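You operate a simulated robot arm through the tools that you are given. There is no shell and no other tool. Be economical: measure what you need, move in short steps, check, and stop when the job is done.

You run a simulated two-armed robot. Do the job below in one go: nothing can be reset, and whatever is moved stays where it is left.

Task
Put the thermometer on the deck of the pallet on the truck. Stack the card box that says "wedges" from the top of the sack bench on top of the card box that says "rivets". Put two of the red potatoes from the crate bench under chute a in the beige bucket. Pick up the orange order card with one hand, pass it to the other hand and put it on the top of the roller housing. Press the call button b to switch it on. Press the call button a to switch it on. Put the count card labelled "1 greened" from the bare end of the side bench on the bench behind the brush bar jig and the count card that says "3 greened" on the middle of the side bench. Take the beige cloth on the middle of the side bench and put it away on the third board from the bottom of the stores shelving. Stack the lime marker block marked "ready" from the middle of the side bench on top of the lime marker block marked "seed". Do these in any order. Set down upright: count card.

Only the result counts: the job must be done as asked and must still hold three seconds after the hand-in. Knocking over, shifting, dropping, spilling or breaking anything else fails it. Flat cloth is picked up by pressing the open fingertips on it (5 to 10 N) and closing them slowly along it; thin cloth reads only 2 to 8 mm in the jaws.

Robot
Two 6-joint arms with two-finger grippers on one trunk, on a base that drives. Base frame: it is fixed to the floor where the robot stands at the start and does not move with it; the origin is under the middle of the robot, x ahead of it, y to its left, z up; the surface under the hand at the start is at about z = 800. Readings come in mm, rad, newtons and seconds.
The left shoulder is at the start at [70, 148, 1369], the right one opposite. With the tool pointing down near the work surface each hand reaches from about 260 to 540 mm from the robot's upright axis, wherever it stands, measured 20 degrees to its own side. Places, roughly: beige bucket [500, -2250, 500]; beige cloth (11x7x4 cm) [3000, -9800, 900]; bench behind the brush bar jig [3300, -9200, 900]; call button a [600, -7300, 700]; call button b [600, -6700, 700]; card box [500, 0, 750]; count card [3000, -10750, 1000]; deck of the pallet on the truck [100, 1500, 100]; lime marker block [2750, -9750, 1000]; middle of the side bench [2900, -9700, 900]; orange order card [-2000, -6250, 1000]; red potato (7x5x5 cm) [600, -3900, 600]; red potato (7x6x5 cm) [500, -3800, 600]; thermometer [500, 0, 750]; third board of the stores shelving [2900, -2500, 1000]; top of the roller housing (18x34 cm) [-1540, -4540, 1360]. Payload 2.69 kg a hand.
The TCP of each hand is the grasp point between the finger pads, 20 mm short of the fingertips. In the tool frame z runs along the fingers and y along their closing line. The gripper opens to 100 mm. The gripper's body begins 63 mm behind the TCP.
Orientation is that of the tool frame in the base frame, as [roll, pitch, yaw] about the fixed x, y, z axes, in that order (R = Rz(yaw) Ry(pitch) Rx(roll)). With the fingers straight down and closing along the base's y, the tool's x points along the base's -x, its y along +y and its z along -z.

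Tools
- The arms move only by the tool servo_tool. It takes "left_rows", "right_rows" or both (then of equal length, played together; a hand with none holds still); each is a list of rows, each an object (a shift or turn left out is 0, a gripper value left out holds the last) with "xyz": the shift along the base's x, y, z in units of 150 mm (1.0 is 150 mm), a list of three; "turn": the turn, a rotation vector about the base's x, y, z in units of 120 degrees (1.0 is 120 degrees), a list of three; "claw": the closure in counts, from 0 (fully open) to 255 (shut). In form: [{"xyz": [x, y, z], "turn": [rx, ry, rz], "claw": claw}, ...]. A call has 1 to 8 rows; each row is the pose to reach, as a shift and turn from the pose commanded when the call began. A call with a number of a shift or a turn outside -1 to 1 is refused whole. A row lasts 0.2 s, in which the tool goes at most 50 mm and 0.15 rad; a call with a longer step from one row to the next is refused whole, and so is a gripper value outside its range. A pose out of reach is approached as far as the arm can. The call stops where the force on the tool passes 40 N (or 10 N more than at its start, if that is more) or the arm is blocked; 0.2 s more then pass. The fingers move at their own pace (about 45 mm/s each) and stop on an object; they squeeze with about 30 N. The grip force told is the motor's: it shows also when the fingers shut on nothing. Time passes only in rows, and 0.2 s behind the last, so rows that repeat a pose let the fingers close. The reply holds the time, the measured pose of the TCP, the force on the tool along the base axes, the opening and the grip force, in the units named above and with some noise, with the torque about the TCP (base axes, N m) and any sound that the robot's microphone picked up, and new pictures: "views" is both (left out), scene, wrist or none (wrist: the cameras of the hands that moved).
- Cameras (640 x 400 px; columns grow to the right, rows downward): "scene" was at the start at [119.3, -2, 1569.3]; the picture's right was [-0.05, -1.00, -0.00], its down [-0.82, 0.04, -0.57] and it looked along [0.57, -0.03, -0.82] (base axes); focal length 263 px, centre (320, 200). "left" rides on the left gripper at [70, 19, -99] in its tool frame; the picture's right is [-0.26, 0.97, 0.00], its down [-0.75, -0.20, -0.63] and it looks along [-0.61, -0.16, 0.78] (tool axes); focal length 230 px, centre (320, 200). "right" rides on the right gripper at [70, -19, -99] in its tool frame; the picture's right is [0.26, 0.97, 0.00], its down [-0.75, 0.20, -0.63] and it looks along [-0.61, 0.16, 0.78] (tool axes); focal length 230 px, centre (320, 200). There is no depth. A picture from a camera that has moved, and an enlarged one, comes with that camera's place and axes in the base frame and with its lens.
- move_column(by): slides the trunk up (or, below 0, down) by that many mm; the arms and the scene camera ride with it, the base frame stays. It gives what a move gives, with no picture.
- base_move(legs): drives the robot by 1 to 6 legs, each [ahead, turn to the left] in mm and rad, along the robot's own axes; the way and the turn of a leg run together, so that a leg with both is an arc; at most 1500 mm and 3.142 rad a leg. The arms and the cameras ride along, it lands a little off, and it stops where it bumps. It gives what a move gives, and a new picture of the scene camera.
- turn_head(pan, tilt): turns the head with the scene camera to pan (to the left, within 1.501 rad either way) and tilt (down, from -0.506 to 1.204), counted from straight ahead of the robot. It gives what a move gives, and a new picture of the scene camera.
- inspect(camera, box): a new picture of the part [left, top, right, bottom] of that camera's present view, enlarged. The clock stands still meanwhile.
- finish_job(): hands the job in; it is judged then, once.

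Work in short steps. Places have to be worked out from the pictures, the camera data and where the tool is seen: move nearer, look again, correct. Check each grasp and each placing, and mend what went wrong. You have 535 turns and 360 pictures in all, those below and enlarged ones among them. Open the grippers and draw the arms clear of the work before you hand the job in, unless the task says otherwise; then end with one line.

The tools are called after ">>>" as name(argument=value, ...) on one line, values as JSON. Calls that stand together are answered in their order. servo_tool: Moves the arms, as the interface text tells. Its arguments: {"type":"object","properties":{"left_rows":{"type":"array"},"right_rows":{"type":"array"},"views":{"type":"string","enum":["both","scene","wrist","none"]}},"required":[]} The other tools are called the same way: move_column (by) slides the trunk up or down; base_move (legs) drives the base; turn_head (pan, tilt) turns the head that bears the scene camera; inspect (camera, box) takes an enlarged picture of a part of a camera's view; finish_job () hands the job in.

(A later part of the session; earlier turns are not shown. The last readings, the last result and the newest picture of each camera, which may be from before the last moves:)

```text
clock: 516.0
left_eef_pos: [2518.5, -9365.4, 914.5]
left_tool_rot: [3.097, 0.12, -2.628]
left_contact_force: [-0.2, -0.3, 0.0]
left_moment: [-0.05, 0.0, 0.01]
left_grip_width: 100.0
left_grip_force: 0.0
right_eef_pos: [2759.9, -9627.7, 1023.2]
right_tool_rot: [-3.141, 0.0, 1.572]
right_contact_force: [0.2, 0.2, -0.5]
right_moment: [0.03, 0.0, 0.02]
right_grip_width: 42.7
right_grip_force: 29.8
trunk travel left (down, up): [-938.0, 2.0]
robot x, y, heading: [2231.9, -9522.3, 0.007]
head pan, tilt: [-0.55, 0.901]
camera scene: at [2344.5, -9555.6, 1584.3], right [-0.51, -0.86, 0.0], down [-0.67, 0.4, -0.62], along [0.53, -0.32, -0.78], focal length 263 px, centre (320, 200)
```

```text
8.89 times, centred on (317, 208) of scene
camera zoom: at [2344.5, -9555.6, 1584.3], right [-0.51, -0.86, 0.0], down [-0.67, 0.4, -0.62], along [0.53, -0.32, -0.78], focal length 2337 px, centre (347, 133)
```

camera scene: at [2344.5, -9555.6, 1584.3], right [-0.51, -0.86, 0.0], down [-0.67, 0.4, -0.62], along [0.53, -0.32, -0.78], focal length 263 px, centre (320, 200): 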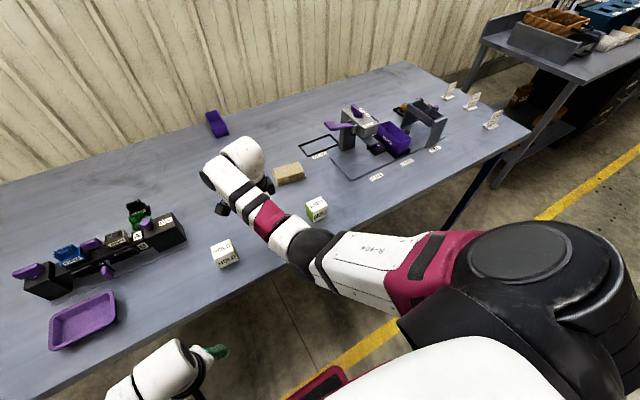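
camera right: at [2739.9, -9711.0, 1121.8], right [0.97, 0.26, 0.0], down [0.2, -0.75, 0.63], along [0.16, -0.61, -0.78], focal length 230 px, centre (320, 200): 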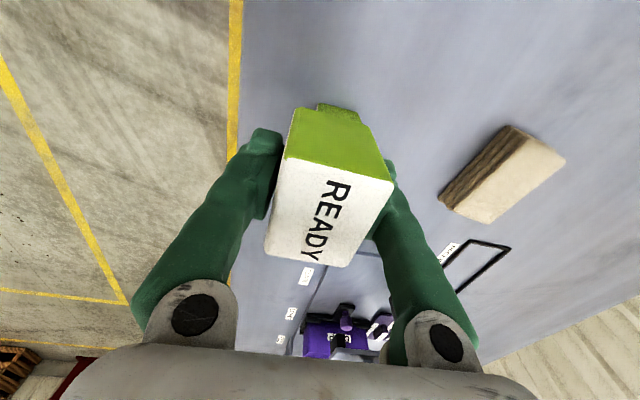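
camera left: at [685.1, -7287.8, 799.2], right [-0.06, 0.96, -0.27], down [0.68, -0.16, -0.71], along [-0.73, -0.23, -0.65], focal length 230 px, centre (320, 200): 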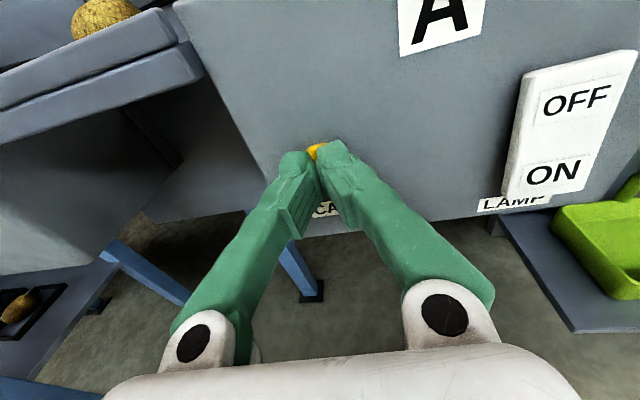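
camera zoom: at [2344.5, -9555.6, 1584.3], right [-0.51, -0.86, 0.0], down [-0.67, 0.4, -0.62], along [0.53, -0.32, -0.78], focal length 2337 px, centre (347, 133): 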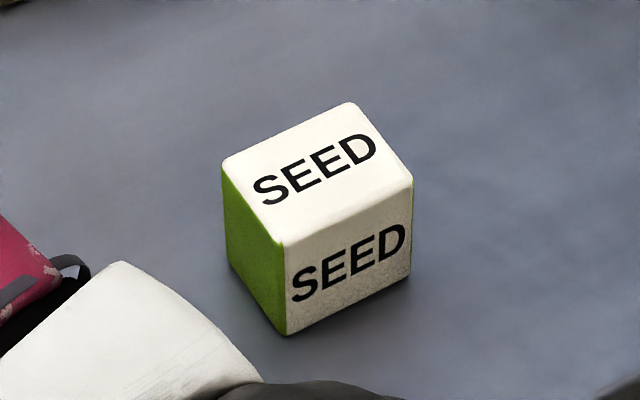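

SEED centre ≈(2779,-9806), axis-aligned, top 929. Move READY over it and lower.

>>> servo_tool(right_rows=[{"xyz": [0.03, -0.3, 0]}, {"xyz": [0.06, -0.6, 0]}, {"xyz": [0.1, -0.9, 0]}, {"xyz": [0.127, -1.0, 0]}], views="none")

>>> servo_tool(right_rows=[{"xyz": [0, -0.19, 0]}, {"xyz": [0, -0.19, -0.2]}, {"xyz": [0, -0.19, -0.32]}, {"xyz": [0, -0.19, -0.32]}], views="wrist")

```text
clock: 517.0
left_eef_pos: [2519.3, -9366.2, 915.5]
left_tool_rot: [3.096, 0.118, -2.629]
left_contact_force: [-0.1, 0.1, 0.0]
left_moment: [0.02, -0.03, 0.01]
left_grip_width: 100.1
left_grip_force: 0.0
right_eef_pos: [2779.1, -9776.3, 1023.2]
right_tool_rot: [-3.14, -0.001, 1.571]
right_contact_force: [0.5, -1.2, -1.3]
right_moment: [0.0, -0.01, -0.03]
right_grip_width: 42.9
right_grip_force: 30.0
trunk travel left (down, up): [-938.0, 2.0]
robot x, y, heading: [2230.3, -9517.7, 0.008]
head pan, tilt: [-0.55, 0.901]
```

```text
clock: 518.0
left_eef_pos: [2519.4, -9367.3, 916.1]
left_tool_rot: [3.096, 0.119, -2.629]
left_contact_force: [-0.7, 0.3, 0.4]
left_moment: [0.0, 0.02, 0.01]
left_grip_width: 100.1
left_grip_force: 0.0
right_eef_pos: [2778.6, -9804.2, 976.0]
right_tool_rot: [3.141, -0.001, 1.571]
right_contact_force: [0.0, -0.5, 0.0]
right_moment: [0.01, 0.01, 0.01]
right_grip_width: 43.0
right_grip_force: 29.8
trunk travel left (down, up): [-938.0, 2.0]
robot x, y, heading: [2232.4, -9519.6, 0.012]
head pan, tilt: [-0.55, 0.901]
camera right: at [2759.6, -9736.6, 1075.8], right [0.97, 0.26, 0.0], down [0.2, -0.75, 0.63], along [0.16, -0.61, -0.78], focal length 230 px, centre (320, 200)
```

right: 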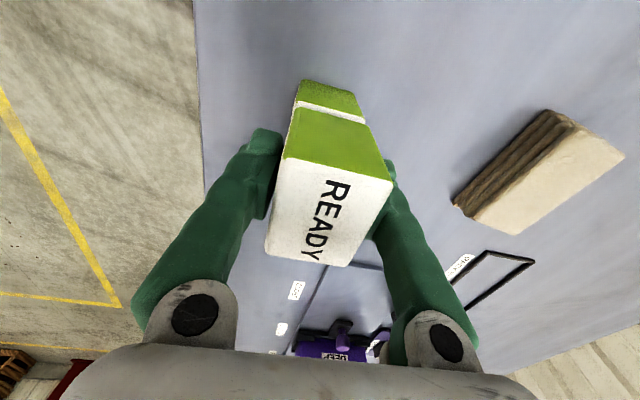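

Well aligned. Lower to contact and release.

>>> servo_tool(right_rows=[{"xyz": [0, 0.01, -0.04]}, {"xyz": [0, 0.01, -0.07]}, {"xyz": [0, 0.01, -0.085]}, {"xyz": [0, 0.01, -0.095]}], views="none")

```text
clock: 519.0
left_eef_pos: [2516.8, -9366.0, 915.0]
left_tool_rot: [3.098, 0.118, -2.63]
left_contact_force: [1.2, 0.3, -0.2]
left_moment: [0.02, 0.01, 0.0]
left_grip_width: 100.2
left_grip_force: 0.0
right_eef_pos: [2779.2, -9803.3, 964.3]
right_tool_rot: [3.136, 0.002, 1.575]
right_contact_force: [7.5, -2.6, 22.7]
right_moment: [-0.07, -0.15, 0.01]
right_grip_width: 42.9
right_grip_force: 30.0
trunk travel left (down, up): [-938.0, 2.0]
robot x, y, heading: [2234.7, -9516.1, 0.008]
head pan, tilt: [-0.55, 0.901]
```

>>> servo_tool(right_rows=[{"xyz": [0, 0, 0.008]}, {"xyz": [0, 0, 0.008], "claw": 120}, {"xyz": [0, 0, 0.008], "claw": 0}, {"xyz": [0, 0, 0.008]}, {"xyz": [0, 0, 0.2]}, {"xyz": [0, 0, 0.5]}], views="wrist")

```text
clock: 520.4
left_eef_pos: [2519.6, -9367.0, 913.8]
left_tool_rot: [3.097, 0.119, -2.629]
left_contact_force: [0.0, -0.1, 0.1]
left_moment: [0.01, 0.0, 0.02]
left_grip_width: 100.1
left_grip_force: 0.0
right_eef_pos: [2776.1, -9804.1, 1034.2]
right_tool_rot: [-3.14, -0.001, 1.572]
right_contact_force: [0.0, -0.7, -0.9]
right_moment: [0.01, -0.02, 0.03]
right_grip_width: 100.0
right_grip_force: 0.0
trunk travel left (down, up): [-938.0, 2.0]
robot x, y, heading: [2233.2, -9516.1, 0.011]
head pan, tilt: [-0.55, 0.901]
camera right: at [2757.1, -9735.7, 1134.7], right [0.97, 0.26, 0.0], down [0.2, -0.75, 0.63], along [0.16, -0.61, -0.78], focal length 230 px, centre (320, 200)
```

right: 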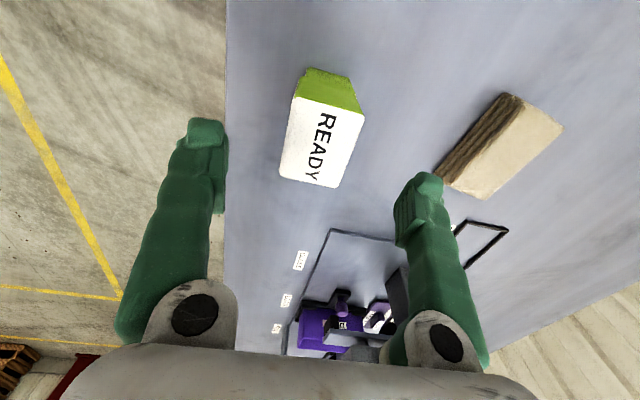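

READY is stacked on SEED. Next the "3 greened" card: back off, drive along to the bare end.

>>> base_move(legs=[[-250, 0], [0, -1.58], [1010, 0], [0, 1.571]])

>>> servo_tool(right_rows=[{"xyz": [0.1, 0.25, 0]}, {"xyz": [0.2, 0.5, 0]}, {"xyz": [0.3, 0.75, 0]}, {"xyz": [0.35, 0.9, 0.05]}], views="none")

```text
clock: 534.7
left_eef_pos: [2282.4, -10378.0, 915.8]
left_tool_rot: [3.099, 0.118, -2.635]
left_contact_force: [0.0, 0.6, -0.1]
left_moment: [-0.01, 0.02, -0.02]
left_grip_width: 100.2
left_grip_force: 0.0
right_eef_pos: [2537.2, -10817.6, 1033.6]
right_tool_rot: [-3.141, -0.001, 1.567]
right_contact_force: [-0.1, 0.1, -0.2]
right_moment: [0.02, 0.01, 0.0]
right_grip_width: 100.3
right_grip_force: 0.0
trunk travel left (down, up): [-938.0, 2.0]
robot x, y, heading: [1992.8, -10527.1, 0.002]
head pan, tilt: [-0.55, 0.901]
camera scene: at [2104.9, -10565.6, 1584.2], right [-0.52, -0.85, 0.0], down [-0.67, 0.41, -0.62], along [0.53, -0.32, -0.78], focal length 263 px, centre (320, 200)
```

scene: 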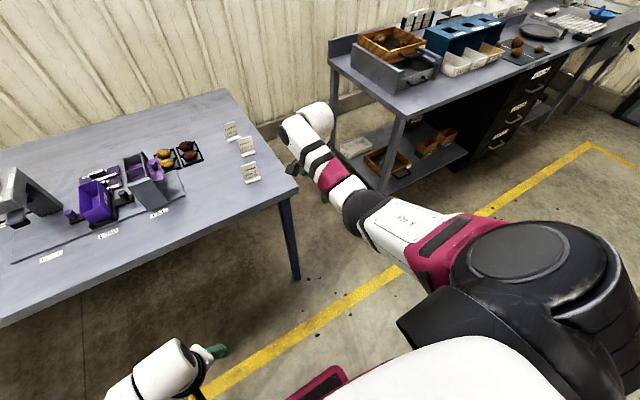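

```text
clock: 535.7
left_eef_pos: [2280.8, -10375.6, 914.7]
left_tool_rot: [3.098, 0.116, -2.635]
left_contact_force: [-0.8, 0.5, 0.4]
left_moment: [-0.02, 0.03, -0.01]
left_grip_width: 99.9
left_grip_force: 0.0
right_eef_pos: [2588.4, -10680.8, 1039.3]
right_tool_rot: [3.141, 0.0, 1.565]
right_contact_force: [0.6, -0.4, -0.6]
right_moment: [0.01, -0.02, 0.0]
right_grip_width: 100.0
right_grip_force: 0.0
trunk travel left (down, up): [-938.0, 2.0]
robot x, y, heading: [1994.7, -10527.8, 0.004]
head pan, tilt: [-0.55, 0.901]
```

>>> inspect(camera="scene", box=[200, 110, 290, 195])

```text
4.71 times, centred on (245, 152) of scene
camera zoom: at [2105.0, -10563.0, 1584.2], right [-0.52, -0.85, 0.0], down [-0.67, 0.41, -0.62], along [0.53, -0.32, -0.78], focal length 1237 px, centre (673, 424)
```

zoom: 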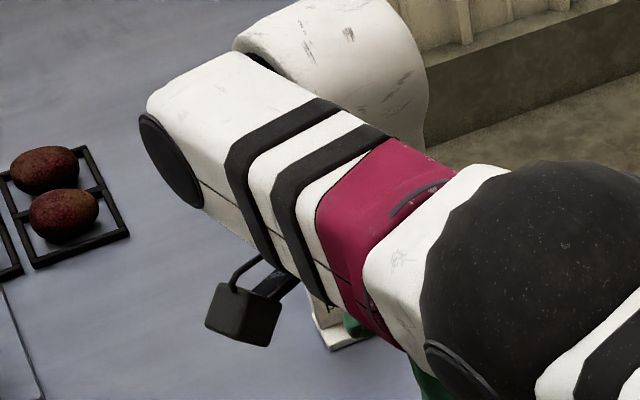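

C3 stands at ≈(3057,-10714), deep on the bench; I'll need a tilted tool. First tuck the left hand further back so it can't meet the bench.

>>> servo_tool(left_rows=[{"xyz": [-0.1, 0.25, 0]}, {"xyz": [-0.25, 0.5, 0]}, {"xyz": [-0.45, 0.7, 0]}, {"xyz": [-0.65, 0.9, 0]}, {"xyz": [-0.8, 1.0, 0]}], views="none")

```text
clock: 536.9
left_eef_pos: [2202.5, -10319.7, 927.9]
left_tool_rot: [2.977, 0.18, -2.745]
left_contact_force: [-0.8, -0.5, 0.3]
left_moment: [0.01, 0.0, -0.01]
left_grip_width: 100.1
left_grip_force: 0.2
left hand out of reach, approached as far as the arm can: row 1, 2, 3, 4, 5
right_eef_pos: [2587.9, -10682.1, 1038.8]
right_tool_rot: [3.142, -0.002, 1.565]
right_contact_force: [0.1, 0.2, -0.8]
right_moment: [-0.01, 0.02, 0.01]
right_grip_width: 100.3
right_grip_force: 0.1
trunk travel left (down, up): [-938.0, 2.0]
robot x, y, heading: [1991.5, -10529.7, 0.002]
head pan, tilt: [-0.55, 0.901]
stopped in row 5 (left hand): the arm was blocked; the commanded pose is now the measured one
```

Yaw the right hand to neutral (closing along y), then tilt it forward by 30°.

>>> servo_tool(right_rows=[{"turn": [0, 0, 0.07]}, {"turn": [0, 0, 0.14]}, {"turn": [0, 0, 0.21]}, {"turn": [0, 0, 0.28]}, {"turn": [0, 0, 0.35]}, {"turn": [0, 0, 0.42]}, {"turn": [0, 0, 0.49]}, {"turn": [0, 0, 0.56]}], views="none")

>>> servo_tool(right_rows=[{"turn": [0, 0, 0.07]}, {"turn": [0, 0, 0.14]}, {"turn": [0, 0, 0.19]}], views="none")

>>> servo_tool(right_rows=[{"turn": [0, -0.063, 0]}, {"turn": [0, -0.126, 0]}, {"turn": [0, -0.19, 0]}, {"turn": [0, -0.25, 0]}, {"turn": [0, -0.25, 0]}], views="none")

```text
clock: 538.6
left_eef_pos: [2204.2, -10319.8, 928.3]
left_tool_rot: [2.976, 0.179, -2.743]
left_contact_force: [-0.4, -1.2, -1.0]
left_moment: [-0.02, -0.01, 0.01]
left_grip_width: 100.1
left_grip_force: 0.0
right_eef_pos: [2587.6, -10682.5, 1040.4]
right_tool_rot: [3.141, 0.0, 2.741]
right_contact_force: [-0.1, -0.2, -0.1]
right_moment: [0.0, -0.01, 0.02]
right_grip_width: 100.1
right_grip_force: 0.1
trunk travel left (down, up): [-938.0, 2.0]
robot x, y, heading: [1994.4, -10528.1, 0.002]
head pan, tilt: [-0.55, 0.901]
```

```text
clock: 539.5
left_eef_pos: [2203.7, -10320.5, 927.8]
left_tool_rot: [2.977, 0.179, -2.742]
left_contact_force: [0.3, 0.6, -0.6]
left_moment: [-0.02, 0.03, -0.01]
left_grip_width: 100.0
left_grip_force: 0.0
right_eef_pos: [2587.3, -10683.6, 1038.9]
right_tool_rot: [-3.141, 0.0, 3.138]
right_contact_force: [0.6, -0.5, -1.5]
right_moment: [-0.01, 0.02, 0.0]
right_grip_width: 99.8
right_grip_force: 0.0
trunk travel left (down, up): [-938.0, 2.0]
robot x, y, heading: [1994.7, -10526.5, 0.003]
head pan, tilt: [-0.55, 0.901]
```

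```text
clock: 540.9
left_eef_pos: [2201.5, -10320.0, 927.2]
left_tool_rot: [2.978, 0.182, -2.745]
left_contact_force: [0.2, 0.7, -0.3]
left_moment: [0.01, -0.03, -0.01]
left_grip_width: 100.0
left_grip_force: 0.0
right_eef_pos: [2542.1, -10691.7, 955.3]
right_tool_rot: [-3.072, 0.249, -3.106]
right_contact_force: [0.0, 0.9, 1.3]
right_moment: [0.0, 0.09, 0.0]
right_grip_width: 100.2
right_grip_force: 0.1
right hand out of reach, approached as far as the arm can: row 1, 2, 3, 4
trunk travel left (down, up): [-938.0, 2.0]
robot x, y, heading: [1995.2, -10526.0, -0.0]
head pan, tilt: [-0.55, 0.901]
stopped in row 5 (right hand): the arm was blocked; the commanded pose is now the measured one
```

Extend the arm while finishing the tilt.

>>> servo_tool(right_rows=[{"xyz": [0.28, 0, 0.1]}, {"xyz": [0.55, 0.03, 0.2]}, {"xyz": [0.8, 0.06, 0.35], "turn": [-0.03, -0.03, 0]}, {"xyz": [1.0, 0.06, 0.5], "turn": [-0.03, -0.08, 0]}, {"xyz": [1.0, 0.06, 0.55], "turn": [-0.03, -0.131, 0]}, {"xyz": [1.0, 0.06, 0.55], "turn": [-0.03, -0.131, 0]}], views="none")

```text
clock: 542.2
left_eef_pos: [2203.6, -10319.3, 928.3]
left_tool_rot: [2.976, 0.178, -2.746]
left_contact_force: [-0.2, 0.5, 0.2]
left_moment: [-0.02, 0.01, 0.0]
left_grip_width: 100.0
left_grip_force: 0.0
right_eef_pos: [2676.7, -10690.2, 1039.2]
right_tool_rot: [-2.991, 0.523, -3.074]
right_contact_force: [0.6, 0.0, 0.3]
right_moment: [-0.03, -0.01, -0.01]
right_grip_width: 100.1
right_grip_force: 0.0
right hand out of reach, approached as far as the arm can: row 2, 3, 4, 5, 6
trunk travel left (down, up): [-938.0, 2.0]
robot x, y, heading: [1990.9, -10524.7, 0.004]
head pan, tilt: [-0.55, 0.901]
```

Correct the roll, then drive in so the hand hovers above C3.

>>> servo_tool(right_rows=[{"turn": [0.03, -0.002, 0.002]}, {"turn": [0.062, -0.004, 0.004]}, {"turn": [0.062, -0.004, 0.004]}], views="none")

>>> base_move(legs=[[330, 0]])

>>> inspect(camera="right", box=[0, 0, 640, 400])

```text
clock: 543.0
left_eef_pos: [2204.0, -10320.2, 926.9]
left_tool_rot: [2.978, 0.179, -2.745]
left_contact_force: [-0.1, -0.7, -0.6]
left_moment: [-0.01, -0.01, 0.0]
left_grip_width: 99.9
left_grip_force: 0.1
right_eef_pos: [2676.6, -10689.5, 1040.5]
right_tool_rot: [-3.139, 0.534, -3.141]
right_contact_force: [0.1, 0.3, -0.2]
right_moment: [-0.02, -0.03, -0.02]
right_grip_width: 99.9
right_grip_force: 0.1
trunk travel left (down, up): [-938.0, 2.0]
robot x, y, heading: [1992.8, -10527.3, -0.001]
head pan, tilt: [-0.55, 0.901]
```

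```text
clock: 545.2
left_eef_pos: [2526.3, -10321.1, 928.7]
left_tool_rot: [2.979, 0.18, -2.745]
left_contact_force: [-0.8, -0.9, 0.6]
left_moment: [0.0, -0.03, 0.0]
left_grip_width: 100.0
left_grip_force: 0.1
right_eef_pos: [2996.7, -10692.5, 1041.7]
right_tool_rot: [-3.139, 0.536, 3.139]
right_contact_force: [-0.4, -1.2, 0.3]
right_moment: [0.02, -0.04, -0.01]
right_grip_width: 100.1
right_grip_force: 0.1
trunk travel left (down, up): [-938.0, 2.0]
robot x, y, heading: [2319.0, -10528.6, -0.002]
head pan, tilt: [-0.55, 0.901]
camera scene: at [2425.5, -10565.5, 1584.5], right [-0.52, -0.85, 0.0], down [-0.67, 0.41, -0.62], along [0.53, -0.33, -0.78], focal length 263 px, centre (320, 200)
```

scene: 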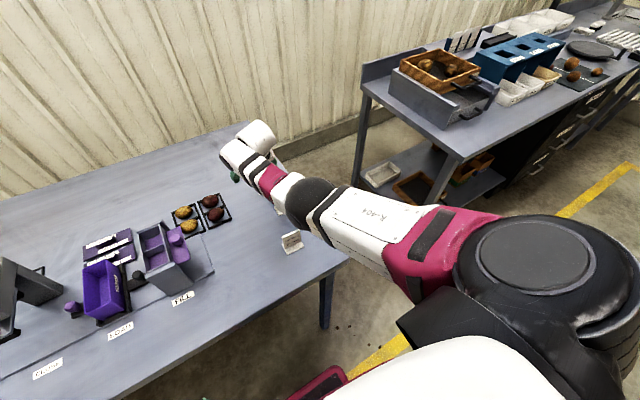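

```text
1.00 times, centred on (320, 200) of right (not enlarged: the box is as wide or as high as the picture)
camera zoom: at [2886.8, -10710.5, 1092.4], right [-0.22, 0.97, -0.13], down [0.32, 0.2, 0.92], along [0.92, 0.16, -0.36], focal length 230 px, centre (320, 200)
```

zoom: 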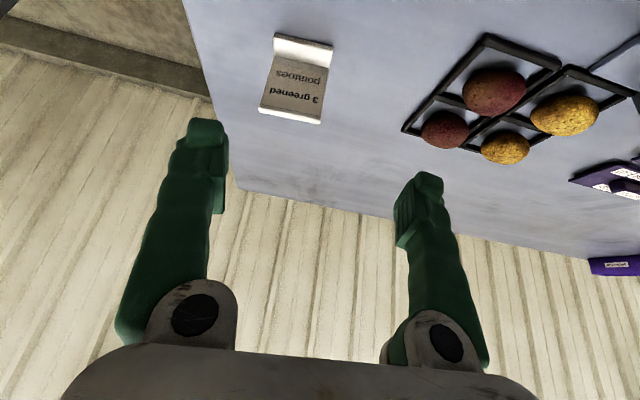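

C3: card centre ≈(3063,-10718), z 882–950, aligned with y. Move base +45, align y, then lower by the trunk.

>>> base_move(legs=[[45, 0]])

>>> servo_tool(right_rows=[{"xyz": [0.05, -0.15, 0]}, {"xyz": [0.13, -0.17, 0]}, {"xyz": [0.13, -0.17, 0]}], views="none")

>>> move_column(by=-80)

>>> inspect(camera="right", box=[0, 0, 640, 400])

```text
clock: 546.1
left_eef_pos: [2563.0, -10320.3, 929.8]
left_tool_rot: [2.978, 0.182, -2.745]
left_contact_force: [-1.8, -0.2, -0.2]
left_moment: [-0.02, -0.14, -0.04]
left_grip_width: 100.0
left_grip_force: 0.0
right_eef_pos: [3037.5, -10692.3, 1046.3]
right_tool_rot: [-3.141, 0.542, -3.141]
right_contact_force: [-0.2, 0.5, 0.2]
right_moment: [0.01, -0.06, -0.01]
right_grip_width: 100.2
right_grip_force: 0.0
trunk travel left (down, up): [-938.0, 2.0]
robot x, y, heading: [2359.6, -10524.2, 0.006]
head pan, tilt: [-0.55, 0.901]
camera scene: at [2461.2, -10565.7, 1585.1], right [-0.52, -0.85, 0.0], down [-0.66, 0.41, -0.63], along [0.54, -0.33, -0.78], focal length 263 px, centre (320, 200)
```

scene: 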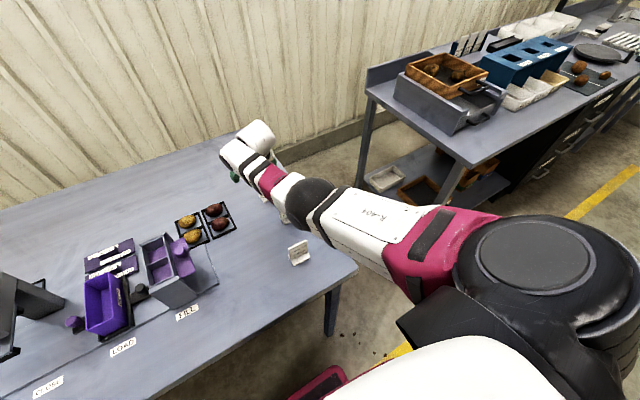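

```text
clock: 546.9
left_eef_pos: [2568.1, -10319.5, 926.3]
left_tool_rot: [2.973, 0.176, -2.747]
left_contact_force: [0.1, 0.2, -0.1]
left_moment: [-0.01, 0.0, 0.02]
left_grip_width: 99.9
left_grip_force: 0.1
right_eef_pos: [3051.9, -10721.1, 1046.4]
right_tool_rot: [-3.14, 0.538, -3.141]
right_contact_force: [-0.2, 0.3, 1.0]
right_moment: [0.02, 0.0, 0.0]
right_grip_width: 100.1
right_grip_force: 0.0
right hand out of reach, approached as far as the arm can: row 2, 3
trunk travel left (down, up): [-938.0, 2.0]
robot x, y, heading: [2362.3, -10525.8, 0.002]
head pan, tilt: [-0.55, 0.901]
```

```text
clock: 548.1
left_eef_pos: [2568.7, -10319.1, 847.7]
left_tool_rot: [2.974, 0.176, -2.748]
left_contact_force: [0.0, 0.2, -0.4]
left_moment: [0.01, -0.01, 0.0]
left_grip_width: 100.2
left_grip_force: 0.2
right_eef_pos: [3053.6, -10721.7, 965.4]
right_tool_rot: [-3.139, 0.535, 3.14]
right_contact_force: [0.4, 0.2, -0.1]
right_moment: [-0.01, -0.01, -0.03]
right_grip_width: 100.0
right_grip_force: 0.2
trunk travel left (down, up): [-858.0, 82.0]
robot x, y, heading: [2364.3, -10528.9, 0.001]
head pan, tilt: [-0.55, 0.901]
```

```text
1.00 times, centred on (320, 200) of right (not enlarged: the box is as wide or as high as the picture)
camera zoom: at [2942.4, -10740.3, 1015.7], right [-0.22, 0.97, -0.13], down [0.32, 0.2, 0.92], along [0.92, 0.16, -0.36], focal length 230 px, centre (320, 200)
```

zoom: 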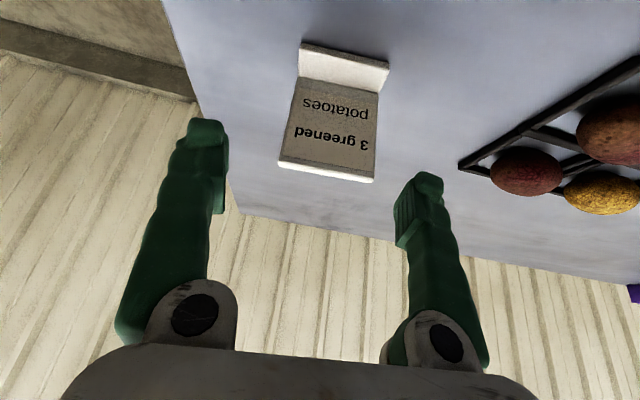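

Card is between the fingers. Small correction, then lower 37 mm and close.

>>> servo_tool(right_rows=[{"xyz": [0.05, 0.028, 0]}, {"xyz": [0.05, 0.028, 0]}], views="none")

>>> move_column(by=-37)

>>> servo_tool(right_rows=[{"claw": 60}, {"claw": 80}, {"claw": 100}, {"claw": 120}, {"claw": 255}, {"claw": 255}, {"claw": 255}], views="wrist")

```text
clock: 548.7
left_eef_pos: [2567.5, -10319.6, 847.3]
left_tool_rot: [2.973, 0.174, -2.746]
left_contact_force: [-0.8, -0.4, -0.9]
left_moment: [0.03, -0.04, 0.03]
left_grip_width: 100.0
left_grip_force: 0.0
right_eef_pos: [3054.1, -10722.8, 964.8]
right_tool_rot: [-3.14, 0.536, 3.14]
right_contact_force: [-0.5, 0.5, 0.0]
right_moment: [0.03, 0.03, 0.02]
right_grip_width: 100.0
right_grip_force: 0.1
right hand out of reach, approached as far as the arm can: row 1, 2
trunk travel left (down, up): [-858.0, 82.0]
robot x, y, heading: [2364.5, -10528.8, -0.003]
head pan, tilt: [-0.55, 0.901]
```

```text
clock: 549.5
left_eef_pos: [2569.4, -10320.0, 811.1]
left_tool_rot: [2.974, 0.175, -2.745]
left_contact_force: [0.4, 0.6, 0.9]
left_moment: [0.03, -0.03, -0.02]
left_grip_width: 100.1
left_grip_force: 0.1
right_eef_pos: [3054.4, -10720.9, 928.3]
right_tool_rot: [-3.139, 0.537, 3.14]
right_contact_force: [-0.1, -0.1, 0.3]
right_moment: [-0.06, 0.01, 0.03]
right_grip_width: 100.1
right_grip_force: 0.1
trunk travel left (down, up): [-821.0, 119.0]
robot x, y, heading: [2360.1, -10531.8, -0.008]
head pan, tilt: [-0.55, 0.901]
```

```text
clock: 551.1
left_eef_pos: [2569.1, -10320.3, 810.8]
left_tool_rot: [2.976, 0.175, -2.746]
left_contact_force: [-0.1, 0.1, -0.6]
left_moment: [0.01, 0.01, 0.02]
left_grip_width: 100.0
left_grip_force: 0.0
right_eef_pos: [3054.9, -10722.3, 928.6]
right_tool_rot: [-3.14, 0.536, 3.141]
right_contact_force: [0.1, -0.1, -0.7]
right_moment: [0.01, -0.01, 0.03]
right_grip_width: 54.2
right_grip_force: 30.1
trunk travel left (down, up): [-821.0, 119.0]
robot x, y, heading: [2364.6, -10529.1, -0.01]
head pan, tilt: [-0.55, 0.901]
camera right: at [2942.7, -10740.4, 978.5], right [-0.22, 0.97, -0.13], down [0.32, 0.2, 0.92], along [0.92, 0.16, -0.36], focal length 230 px, centre (320, 200)
```

right: 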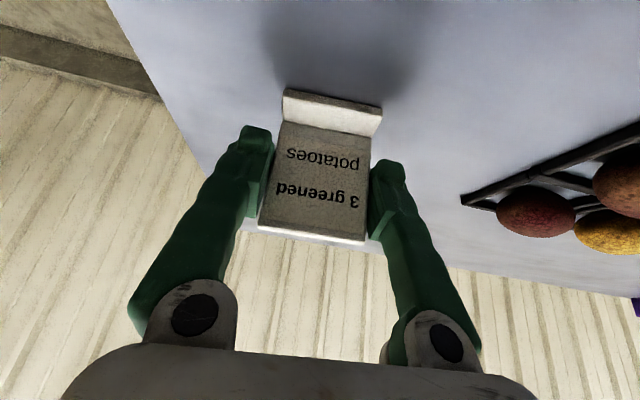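

Gripped. Lift by trunk, back out, and drive to the middle of the bench.

>>> move_column(by=119)

>>> base_move(legs=[[-400, 0], [0, 1.58], [1035, 0], [0, -1.571]])

```text
clock: 552.6
left_eef_pos: [2568.3, -10319.6, 928.9]
left_tool_rot: [2.974, 0.173, -2.745]
left_contact_force: [1.4, -0.2, 0.1]
left_moment: [-0.02, -0.01, 0.01]
left_grip_width: 99.9
left_grip_force: 0.1
right_eef_pos: [3054.1, -10720.6, 1046.4]
right_tool_rot: [-3.139, 0.534, 3.141]
right_contact_force: [-0.4, 0.1, 0.0]
right_moment: [0.02, 0.01, 0.02]
right_grip_width: 54.3
right_grip_force: 29.7
trunk travel left (down, up): [-940.0, 0.0]
robot x, y, heading: [2356.6, -10526.4, 0.002]
head pan, tilt: [-0.55, 0.901]
```

```text
clock: 567.7
left_eef_pos: [2129.7, -9278.1, 928.5]
left_tool_rot: [2.972, 0.176, -2.704]
left_contact_force: [1.6, -1.4, 0.4]
left_moment: [-0.01, -0.01, -0.02]
left_grip_width: 100.2
left_grip_force: 0.0
right_eef_pos: [2632.0, -9658.1, 1046.7]
right_tool_rot: [-3.14, 0.533, -3.099]
right_contact_force: [0.1, 0.0, -0.6]
right_moment: [-0.01, -0.01, -0.02]
right_grip_width: 54.1
right_grip_force: 29.6
trunk travel left (down, up): [-940.0, 0.0]
robot x, y, heading: [1934.0, -9495.3, 0.041]
head pan, tilt: [-0.55, 0.901]
camera scene: at [2044.8, -9527.3, 1586.2], right [-0.49, -0.87, 0.0], down [-0.69, 0.38, -0.62], along [0.54, -0.3, -0.78], focal length 263 px, centre (320, 200)
```

scene: 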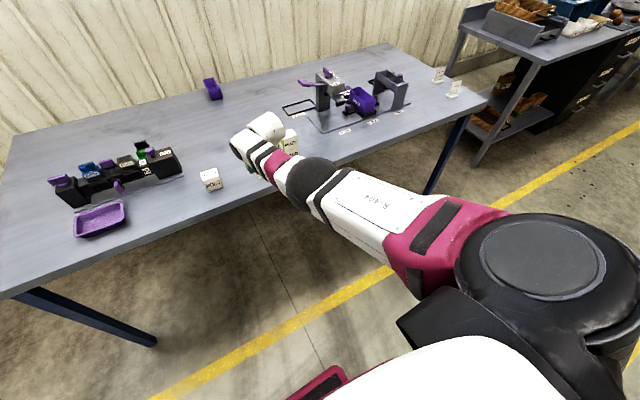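

Straighten heading and advance 258 mm.

>>> base_move(legs=[[0, -0.042], [258, 0]])

>>> move_column(by=-100)

>>> inspect(camera="right", box=[0, 0, 640, 400])

```text
clock: 569.9
left_eef_pos: [2393.2, -9286.6, 929.7]
left_tool_rot: [2.974, 0.177, -2.746]
left_contact_force: [1.1, 0.3, 0.3]
left_moment: [-0.01, -0.04, -0.02]
left_grip_width: 99.8
left_grip_force: 0.1
right_eef_pos: [2879.8, -9687.0, 1048.8]
right_tool_rot: [-3.139, 0.537, -3.139]
right_contact_force: [0.0, 0.0, -1.1]
right_moment: [0.02, -0.01, -0.04]
right_grip_width: 54.2
right_grip_force: 29.5
trunk travel left (down, up): [-940.0, 0.0]
robot x, y, heading: [2187.6, -9497.4, -0.003]
head pan, tilt: [-0.55, 0.901]
camera scene: at [2297.3, -9532.4, 1586.6], right [-0.52, -0.85, 0.0], down [-0.67, 0.41, -0.62], along [0.53, -0.32, -0.78], focal length 263 px, centre (320, 200)
```

scene: 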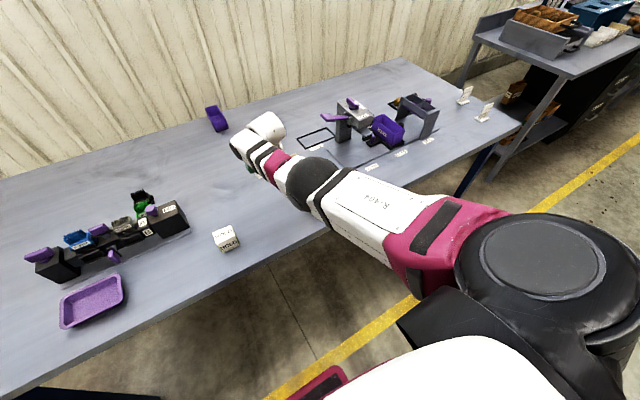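

```text
clock: 571.3
left_eef_pos: [2396.0, -9285.9, 829.3]
left_tool_rot: [2.973, 0.175, -2.745]
left_contact_force: [-0.3, 0.0, 0.3]
left_moment: [-0.01, 0.0, -0.01]
left_grip_width: 100.0
left_grip_force: 0.1
right_eef_pos: [2880.9, -9688.0, 946.0]
right_tool_rot: [-3.139, 0.534, -3.141]
right_contact_force: [-0.1, -0.7, -1.0]
right_moment: [0.03, 0.02, -0.02]
right_grip_width: 54.0
right_grip_force: 30.8
trunk travel left (down, up): [-840.0, 100.0]
robot x, y, heading: [2190.6, -9494.6, -0.005]
head pan, tilt: [-0.55, 0.901]
```

```text
1.00 times, centred on (320, 200) of right (not enlarged: the box is as wide or as high as the picture)
camera zoom: at [2771.3, -9706.5, 997.3], right [-0.22, 0.97, -0.13], down [0.32, 0.2, 0.92], along [0.92, 0.16, -0.36], focal length 230 px, centre (320, 200)
```

zoom: 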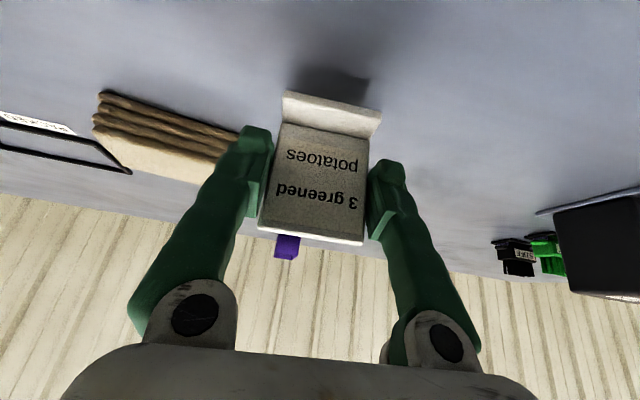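

Clear of the cloth. Lower to contact.

>>> move_column(by=-13)

>>> move_column(by=-4)

>>> move_column(by=-3)

```text
clock: 571.9
left_eef_pos: [2396.2, -9285.9, 816.8]
left_tool_rot: [2.974, 0.174, -2.746]
left_contact_force: [0.5, -0.3, 0.5]
left_moment: [0.0, 0.01, 0.02]
left_grip_width: 99.8
left_grip_force: 0.1
right_eef_pos: [2882.3, -9688.3, 933.8]
right_tool_rot: [-3.14, 0.534, -3.14]
right_contact_force: [0.2, -0.6, 0.4]
right_moment: [-0.01, 0.01, -0.02]
right_grip_width: 54.3
right_grip_force: 29.8
trunk travel left (down, up): [-827.0, 113.0]
robot x, y, heading: [2187.0, -9495.2, 0.002]
head pan, tilt: [-0.55, 0.901]
```

```text
clock: 572.4
left_eef_pos: [2395.7, -9286.6, 812.5]
left_tool_rot: [2.973, 0.175, -2.745]
left_contact_force: [-0.1, -0.3, 0.3]
left_moment: [0.0, -0.01, 0.0]
left_grip_width: 100.0
left_grip_force: 0.1
right_eef_pos: [2883.2, -9687.4, 930.0]
right_tool_rot: [-3.14, 0.533, -3.14]
right_contact_force: [-1.0, -0.5, 0.2]
right_moment: [0.0, -0.02, 0.02]
right_grip_width: 54.3
right_grip_force: 30.2
trunk travel left (down, up): [-823.0, 117.0]
robot x, y, heading: [2188.6, -9496.0, -0.002]
head pan, tilt: [-0.55, 0.901]
```

```text
clock: 572.9
left_eef_pos: [2394.4, -9286.4, 809.5]
left_tool_rot: [2.972, 0.175, -2.745]
left_contact_force: [0.3, -0.1, 0.1]
left_moment: [0.02, 0.0, -0.01]
left_grip_width: 99.8
left_grip_force: 0.1
right_eef_pos: [2882.7, -9687.4, 929.3]
right_tool_rot: [-3.14, 0.537, -3.14]
right_contact_force: [0.1, -0.5, 3.8]
right_moment: [0.07, -0.05, 0.0]
right_grip_width: 54.4
right_grip_force: 29.6
trunk travel left (down, up): [-820.0, 120.0]
robot x, y, heading: [2192.5, -9495.9, -0.003]
head pan, tilt: [-0.55, 0.901]
```

Light contact. Release, rise, and check.

>>> servo_tool(right_rows=[{"claw": 100}, {"claw": 60}, {"claw": 0}, {"claw": 0}], views="none")

>>> move_column(by=110)

>>> inspect(camera="right", box=[0, 0, 640, 400])

```text
clock: 573.9
left_eef_pos: [2395.7, -9286.5, 809.5]
left_tool_rot: [2.972, 0.175, -2.745]
left_contact_force: [0.0, -0.9, -0.7]
left_moment: [0.0, 0.01, -0.03]
left_grip_width: 100.0
left_grip_force: 0.1
right_eef_pos: [2881.9, -9686.8, 927.5]
right_tool_rot: [-3.14, 0.535, -3.141]
right_contact_force: [-0.7, -0.1, -1.1]
right_moment: [0.02, 0.0, 0.02]
right_grip_width: 100.0
right_grip_force: 0.2
trunk travel left (down, up): [-820.0, 120.0]
robot x, y, heading: [2185.1, -9493.4, 0.003]
head pan, tilt: [-0.55, 0.901]
```

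```text
clock: 575.3
left_eef_pos: [2397.0, -9286.3, 920.4]
left_tool_rot: [2.972, 0.175, -2.745]
left_contact_force: [0.0, -0.5, -0.7]
left_moment: [0.01, 0.0, -0.04]
left_grip_width: 100.1
left_grip_force: 0.0
right_eef_pos: [2882.4, -9688.0, 1037.1]
right_tool_rot: [-3.138, 0.534, -3.14]
right_contact_force: [-0.6, -0.6, -0.1]
right_moment: [-0.02, 0.01, -0.01]
right_grip_width: 99.8
right_grip_force: 0.0
trunk travel left (down, up): [-930.0, 10.0]
robot x, y, heading: [2189.7, -9492.4, 0.005]
head pan, tilt: [-0.55, 0.901]
```

```text
1.00 times, centred on (320, 200) of right (not enlarged: the box is as wide or as high as the picture)
camera zoom: at [2771.3, -9706.5, 1087.2], right [-0.22, 0.97, -0.13], down [0.33, 0.2, 0.92], along [0.92, 0.16, -0.36], focal length 230 px, centre (320, 200)
```

zoom: 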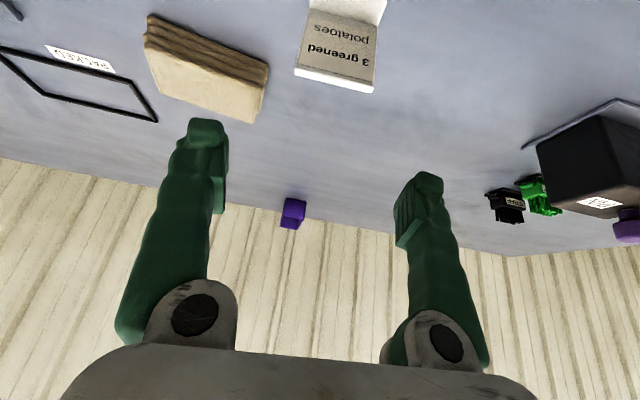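

Card 3 is upright on the middle. Now go for card "1 greened" at the bare end.

>>> base_move(legs=[[-250, 0], [0, -1.574], [1004, 0], [0, 1.571], [90, 0]])

>>> inspect(camera="right", box=[0, 0, 640, 400])

```text
clock: 590.3
left_eef_pos: [2207.8, -10279.1, 921.2]
left_tool_rot: [2.966, 0.176, -2.743]
left_contact_force: [-1.7, 0.3, -0.5]
left_moment: [0.06, -0.22, -0.07]
left_grip_width: 99.9
left_grip_force: 0.0
right_eef_pos: [2704.9, -10679.6, 1043.0]
right_tool_rot: [-3.14, 0.546, -3.135]
right_contact_force: [-0.7, -0.2, 0.4]
right_moment: [-0.03, -0.01, 0.02]
right_grip_width: 100.2
right_grip_force: 0.0
trunk travel left (down, up): [-930.0, 10.0]
robot x, y, heading: [2020.0, -10488.0, 0.007]
head pan, tilt: [-0.55, 0.901]
camera scene: at [2117.9, -10529.3, 1577.1], right [-0.52, -0.86, 0.0], down [-0.67, 0.41, -0.63], along [0.54, -0.32, -0.78], focal length 263 px, centre (320, 200)
```

scene: 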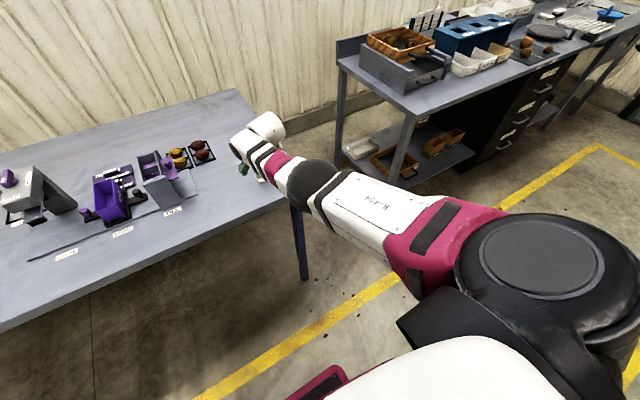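

```text
1.00 times, centred on (320, 200) of right (not enlarged: the box is as wide or as high as the picture)
camera zoom: at [2593.4, -10699.9, 1092.5], right [-0.23, 0.96, -0.14], down [0.31, 0.2, 0.93], along [0.92, 0.17, -0.35], focal length 230 px, centre (320, 200)
```

zoom: 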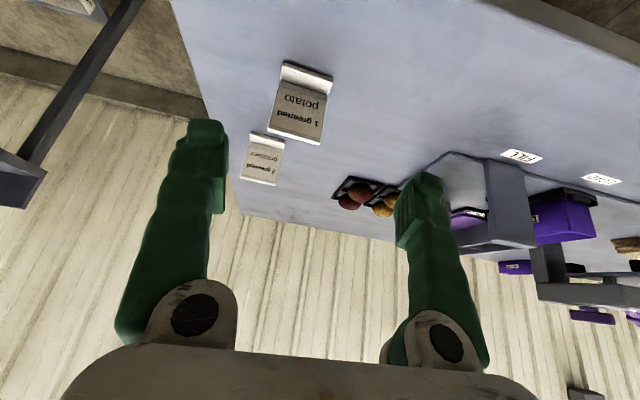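

C1 ≈(2803,-10698). Advance 88 mm, shift y -20, lower and grip.

>>> servo_tool(right_rows=[{"xyz": [0, -0.135, 0]}, {"xyz": [0, -0.135, 0]}], views="none")

>>> base_move(legs=[[88, 0]])

>>> move_column(by=-75)

>>> inspect(camera="right", box=[0, 0, 640, 400])

```text
clock: 590.9
left_eef_pos: [2214.0, -10279.6, 919.7]
left_tool_rot: [2.962, 0.169, -2.742]
left_contact_force: [0.6, -0.1, -0.4]
left_moment: [0.03, 0.02, -0.01]
left_grip_width: 99.7
left_grip_force: 0.1
right_eef_pos: [2711.7, -10702.1, 1038.0]
right_tool_rot: [3.141, 0.538, -3.134]
right_contact_force: [-0.5, -0.3, 0.6]
right_moment: [-0.01, 0.01, 0.0]
right_grip_width: 100.2
right_grip_force: 0.0
trunk travel left (down, up): [-930.0, 10.0]
robot x, y, heading: [2018.7, -10493.0, 0.005]
head pan, tilt: [-0.55, 0.901]
```

```text
clock: 592.0
left_eef_pos: [2286.0, -10276.0, 919.9]
left_tool_rot: [2.954, 0.174, -2.744]
left_contact_force: [-1.5, -0.4, -0.9]
left_moment: [0.05, -0.23, -0.05]
left_grip_width: 100.1
left_grip_force: 0.0
right_eef_pos: [2789.7, -10701.0, 1044.4]
right_tool_rot: [-3.141, 0.55, -3.135]
right_contact_force: [-0.3, -0.5, 0.6]
right_moment: [0.05, -0.02, 0.04]
right_grip_width: 100.2
right_grip_force: 0.1
trunk travel left (down, up): [-930.0, 10.0]
robot x, y, heading: [2103.0, -10495.1, 0.002]
head pan, tilt: [-0.55, 0.901]
camera scene: at [2202.2, -10529.1, 1577.2], right [-0.52, -0.86, -0.01], down [-0.67, 0.41, -0.63], along [0.54, -0.32, -0.78], focal length 263 px, centre (320, 200)
```

scene: 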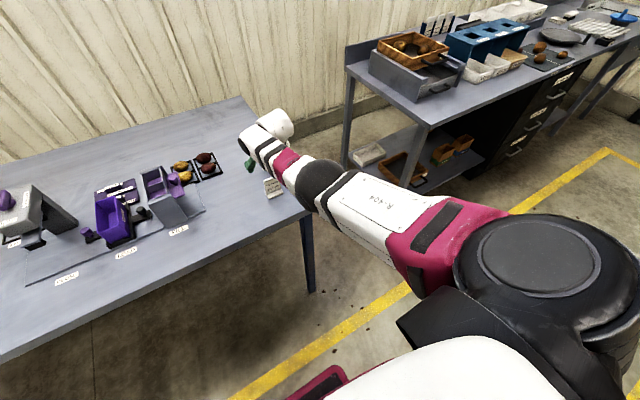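

```text
clock: 593.1
left_eef_pos: [2293.0, -10274.6, 842.4]
left_tool_rot: [2.952, 0.165, -2.748]
left_contact_force: [1.1, -0.3, 0.7]
left_moment: [0.02, -0.02, 0.02]
left_grip_width: 100.0
left_grip_force: 0.1
right_eef_pos: [2799.8, -10700.3, 962.4]
right_tool_rot: [-3.139, 0.541, -3.136]
right_contact_force: [0.4, 0.0, -0.4]
right_moment: [0.02, 0.0, 0.02]
right_grip_width: 100.0
right_grip_force: 0.0
trunk travel left (down, up): [-855.0, 85.0]
robot x, y, heading: [2104.4, -10493.5, 0.008]
head pan, tilt: [-0.55, 0.901]
```

```text
1.00 times, centred on (320, 200) of right (not enlarged: the box is as wide or as high as the picture)
camera zoom: at [2688.1, -10720.1, 1012.8], right [-0.23, 0.96, -0.13], down [0.32, 0.2, 0.93], along [0.92, 0.17, -0.35], focal length 230 px, centre (320, 200)
```

zoom: 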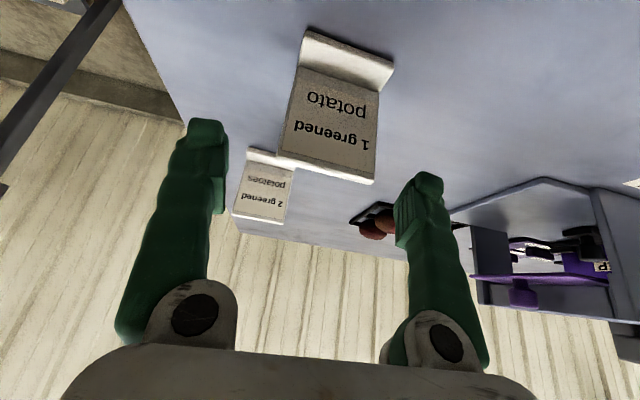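

Good. Lower 34 mm and close.

>>> servo_tool(right_rows=[{"xyz": [-0.02, 0.03, 0]}, {"xyz": [-0.02, 0.03, 0]}], views="none")

>>> move_column(by=-35)

>>> servo_tool(right_rows=[{"claw": 60}, {"claw": 80}, {"claw": 100}, {"claw": 120}, {"claw": 255}, {"claw": 255}, {"claw": 255}], views="wrist")

```text
clock: 593.7
left_eef_pos: [2293.1, -10275.0, 844.0]
left_tool_rot: [2.952, 0.165, -2.749]
left_contact_force: [-0.1, -0.1, 0.6]
left_moment: [-0.01, 0.03, -0.03]
left_grip_width: 99.9
left_grip_force: 0.0
right_eef_pos: [2794.8, -10696.5, 964.4]
right_tool_rot: [-3.14, 0.54, -3.136]
right_contact_force: [-0.6, -0.5, 0.4]
right_moment: [-0.02, 0.01, -0.05]
right_grip_width: 99.8
right_grip_force: 0.1
trunk travel left (down, up): [-855.0, 85.0]
robot x, y, heading: [2101.1, -10492.1, 0.01]
head pan, tilt: [-0.55, 0.901]
```

```text
clock: 594.5
left_eef_pos: [2292.1, -10275.2, 807.3]
left_tool_rot: [2.951, 0.165, -2.748]
left_contact_force: [-0.2, -0.2, -0.2]
left_moment: [0.03, 0.05, -0.02]
left_grip_width: 100.0
left_grip_force: 0.1
right_eef_pos: [2793.6, -10695.8, 930.2]
right_tool_rot: [-3.141, 0.543, -3.134]
right_contact_force: [0.2, 0.1, -0.1]
right_moment: [-0.01, -0.02, 0.0]
right_grip_width: 100.0
right_grip_force: 0.1
trunk travel left (down, up): [-820.0, 120.0]
robot x, y, heading: [2101.6, -10492.7, 0.004]
head pan, tilt: [-0.55, 0.901]
```

```text
clock: 596.1
left_eef_pos: [2291.6, -10274.6, 807.9]
left_tool_rot: [2.951, 0.165, -2.745]
left_contact_force: [-0.2, 0.0, 0.0]
left_moment: [-0.01, 0.01, -0.01]
left_grip_width: 100.1
left_grip_force: 0.1
right_eef_pos: [2794.3, -10694.6, 929.6]
right_tool_rot: [-3.14, 0.544, -3.135]
right_contact_force: [0.1, -0.1, 0.8]
right_moment: [0.01, 0.04, 0.01]
right_grip_width: 54.4
right_grip_force: 30.3
trunk travel left (down, up): [-820.0, 120.0]
robot x, y, heading: [2103.1, -10490.3, 0.005]
head pan, tilt: [-0.55, 0.901]
camera right: at [2683.5, -10715.7, 979.0], right [-0.23, 0.96, -0.13], down [0.32, 0.2, 0.93], along [0.92, 0.17, -0.35], focal length 230 px, centre (320, 200)
```

right: 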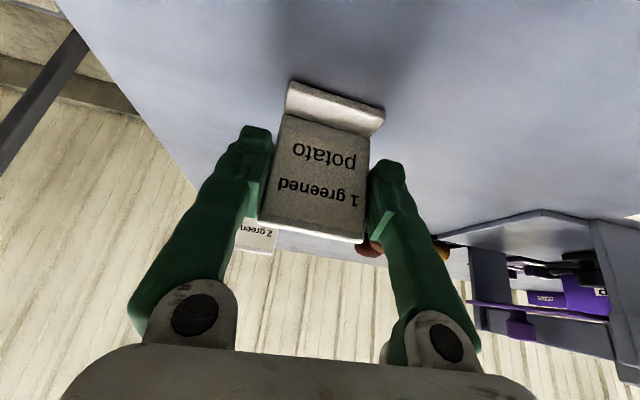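

Gripped. Lift, back out, drive to the gap at the bench's left end.

>>> move_column(by=119)

>>> base_move(legs=[[-200, 0], [0, 1.566], [1000, 0], [950, 0], [0, -1.571]])

>>> turn_head(pan=-0.1, tilt=0.6)

```text
clock: 597.6
left_eef_pos: [2292.8, -10274.2, 927.3]
left_tool_rot: [2.952, 0.166, -2.746]
left_contact_force: [-0.6, -0.1, 0.4]
left_moment: [-0.02, -0.03, 0.01]
left_grip_width: 100.0
left_grip_force: 0.0
right_eef_pos: [2795.4, -10696.7, 1048.9]
right_tool_rot: [-3.138, 0.541, -3.135]
right_contact_force: [-0.1, -0.2, -0.4]
right_moment: [0.01, -0.01, -0.02]
right_grip_width: 54.5
right_grip_force: 30.1
trunk travel left (down, up): [-939.0, 1.0]
robot x, y, heading: [2104.4, -10489.6, 0.004]
head pan, tilt: [-0.55, 0.901]
```

```text
clock: 616.0
left_eef_pos: [2106.5, -8334.7, 926.9]
left_tool_rot: [2.955, 0.17, -2.724]
left_contact_force: [0.1, -0.4, 0.1]
left_moment: [0.01, 0.0, -0.01]
left_grip_width: 100.2
left_grip_force: 0.0
right_eef_pos: [2617.9, -8744.3, 1049.0]
right_tool_rot: [-3.139, 0.543, -3.112]
right_contact_force: [-0.7, -0.1, -0.2]
right_moment: [0.03, 0.03, 0.02]
right_grip_width: 54.4
right_grip_force: 30.2
trunk travel left (down, up): [-939.0, 1.0]
robot x, y, heading: [1920.9, -8555.4, 0.028]
head pan, tilt: [-0.55, 0.901]
camera scene: at [2034.9, -8589.6, 1585.2], right [-0.5, -0.87, 0.0], down [-0.68, 0.39, -0.62], along [0.54, -0.31, -0.78], focal length 263 px, centre (320, 200)
```

scene: 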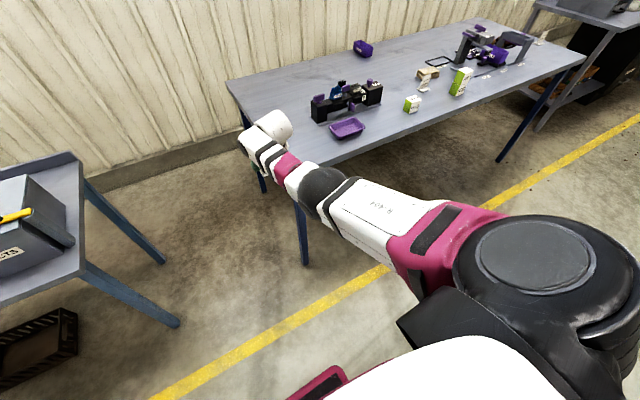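

```text
clock: 616.9
left_eef_pos: [2106.9, -8335.3, 929.0]
left_tool_rot: [2.952, 0.17, -2.726]
left_contact_force: [-1.4, 0.0, -0.3]
left_moment: [-0.01, 0.01, 0.02]
left_grip_width: 99.9
left_grip_force: 0.0
right_eef_pos: [2617.3, -8745.1, 1048.5]
right_tool_rot: [-3.139, 0.543, -3.112]
right_contact_force: [0.3, 0.7, -0.8]
right_moment: [0.02, 0.01, 0.02]
right_grip_width: 54.4
right_grip_force: 30.1
trunk travel left (down, up): [-939.0, 1.0]
robot x, y, heading: [1922.8, -8555.7, 0.024]
head pan, tilt: [-0.099, 0.6]
camera scene: at [2057.5, -8559.0, 1610.0], right [-0.07, -1.0, 0.0], down [-0.56, 0.04, -0.82], along [0.82, -0.06, -0.57], focal length 263 px, centre (320, 200)
```

scene: 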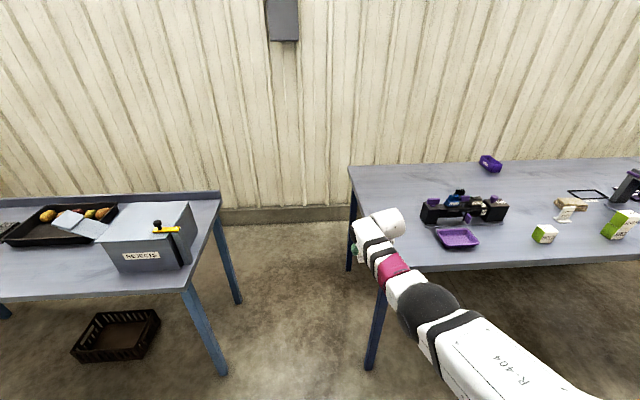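

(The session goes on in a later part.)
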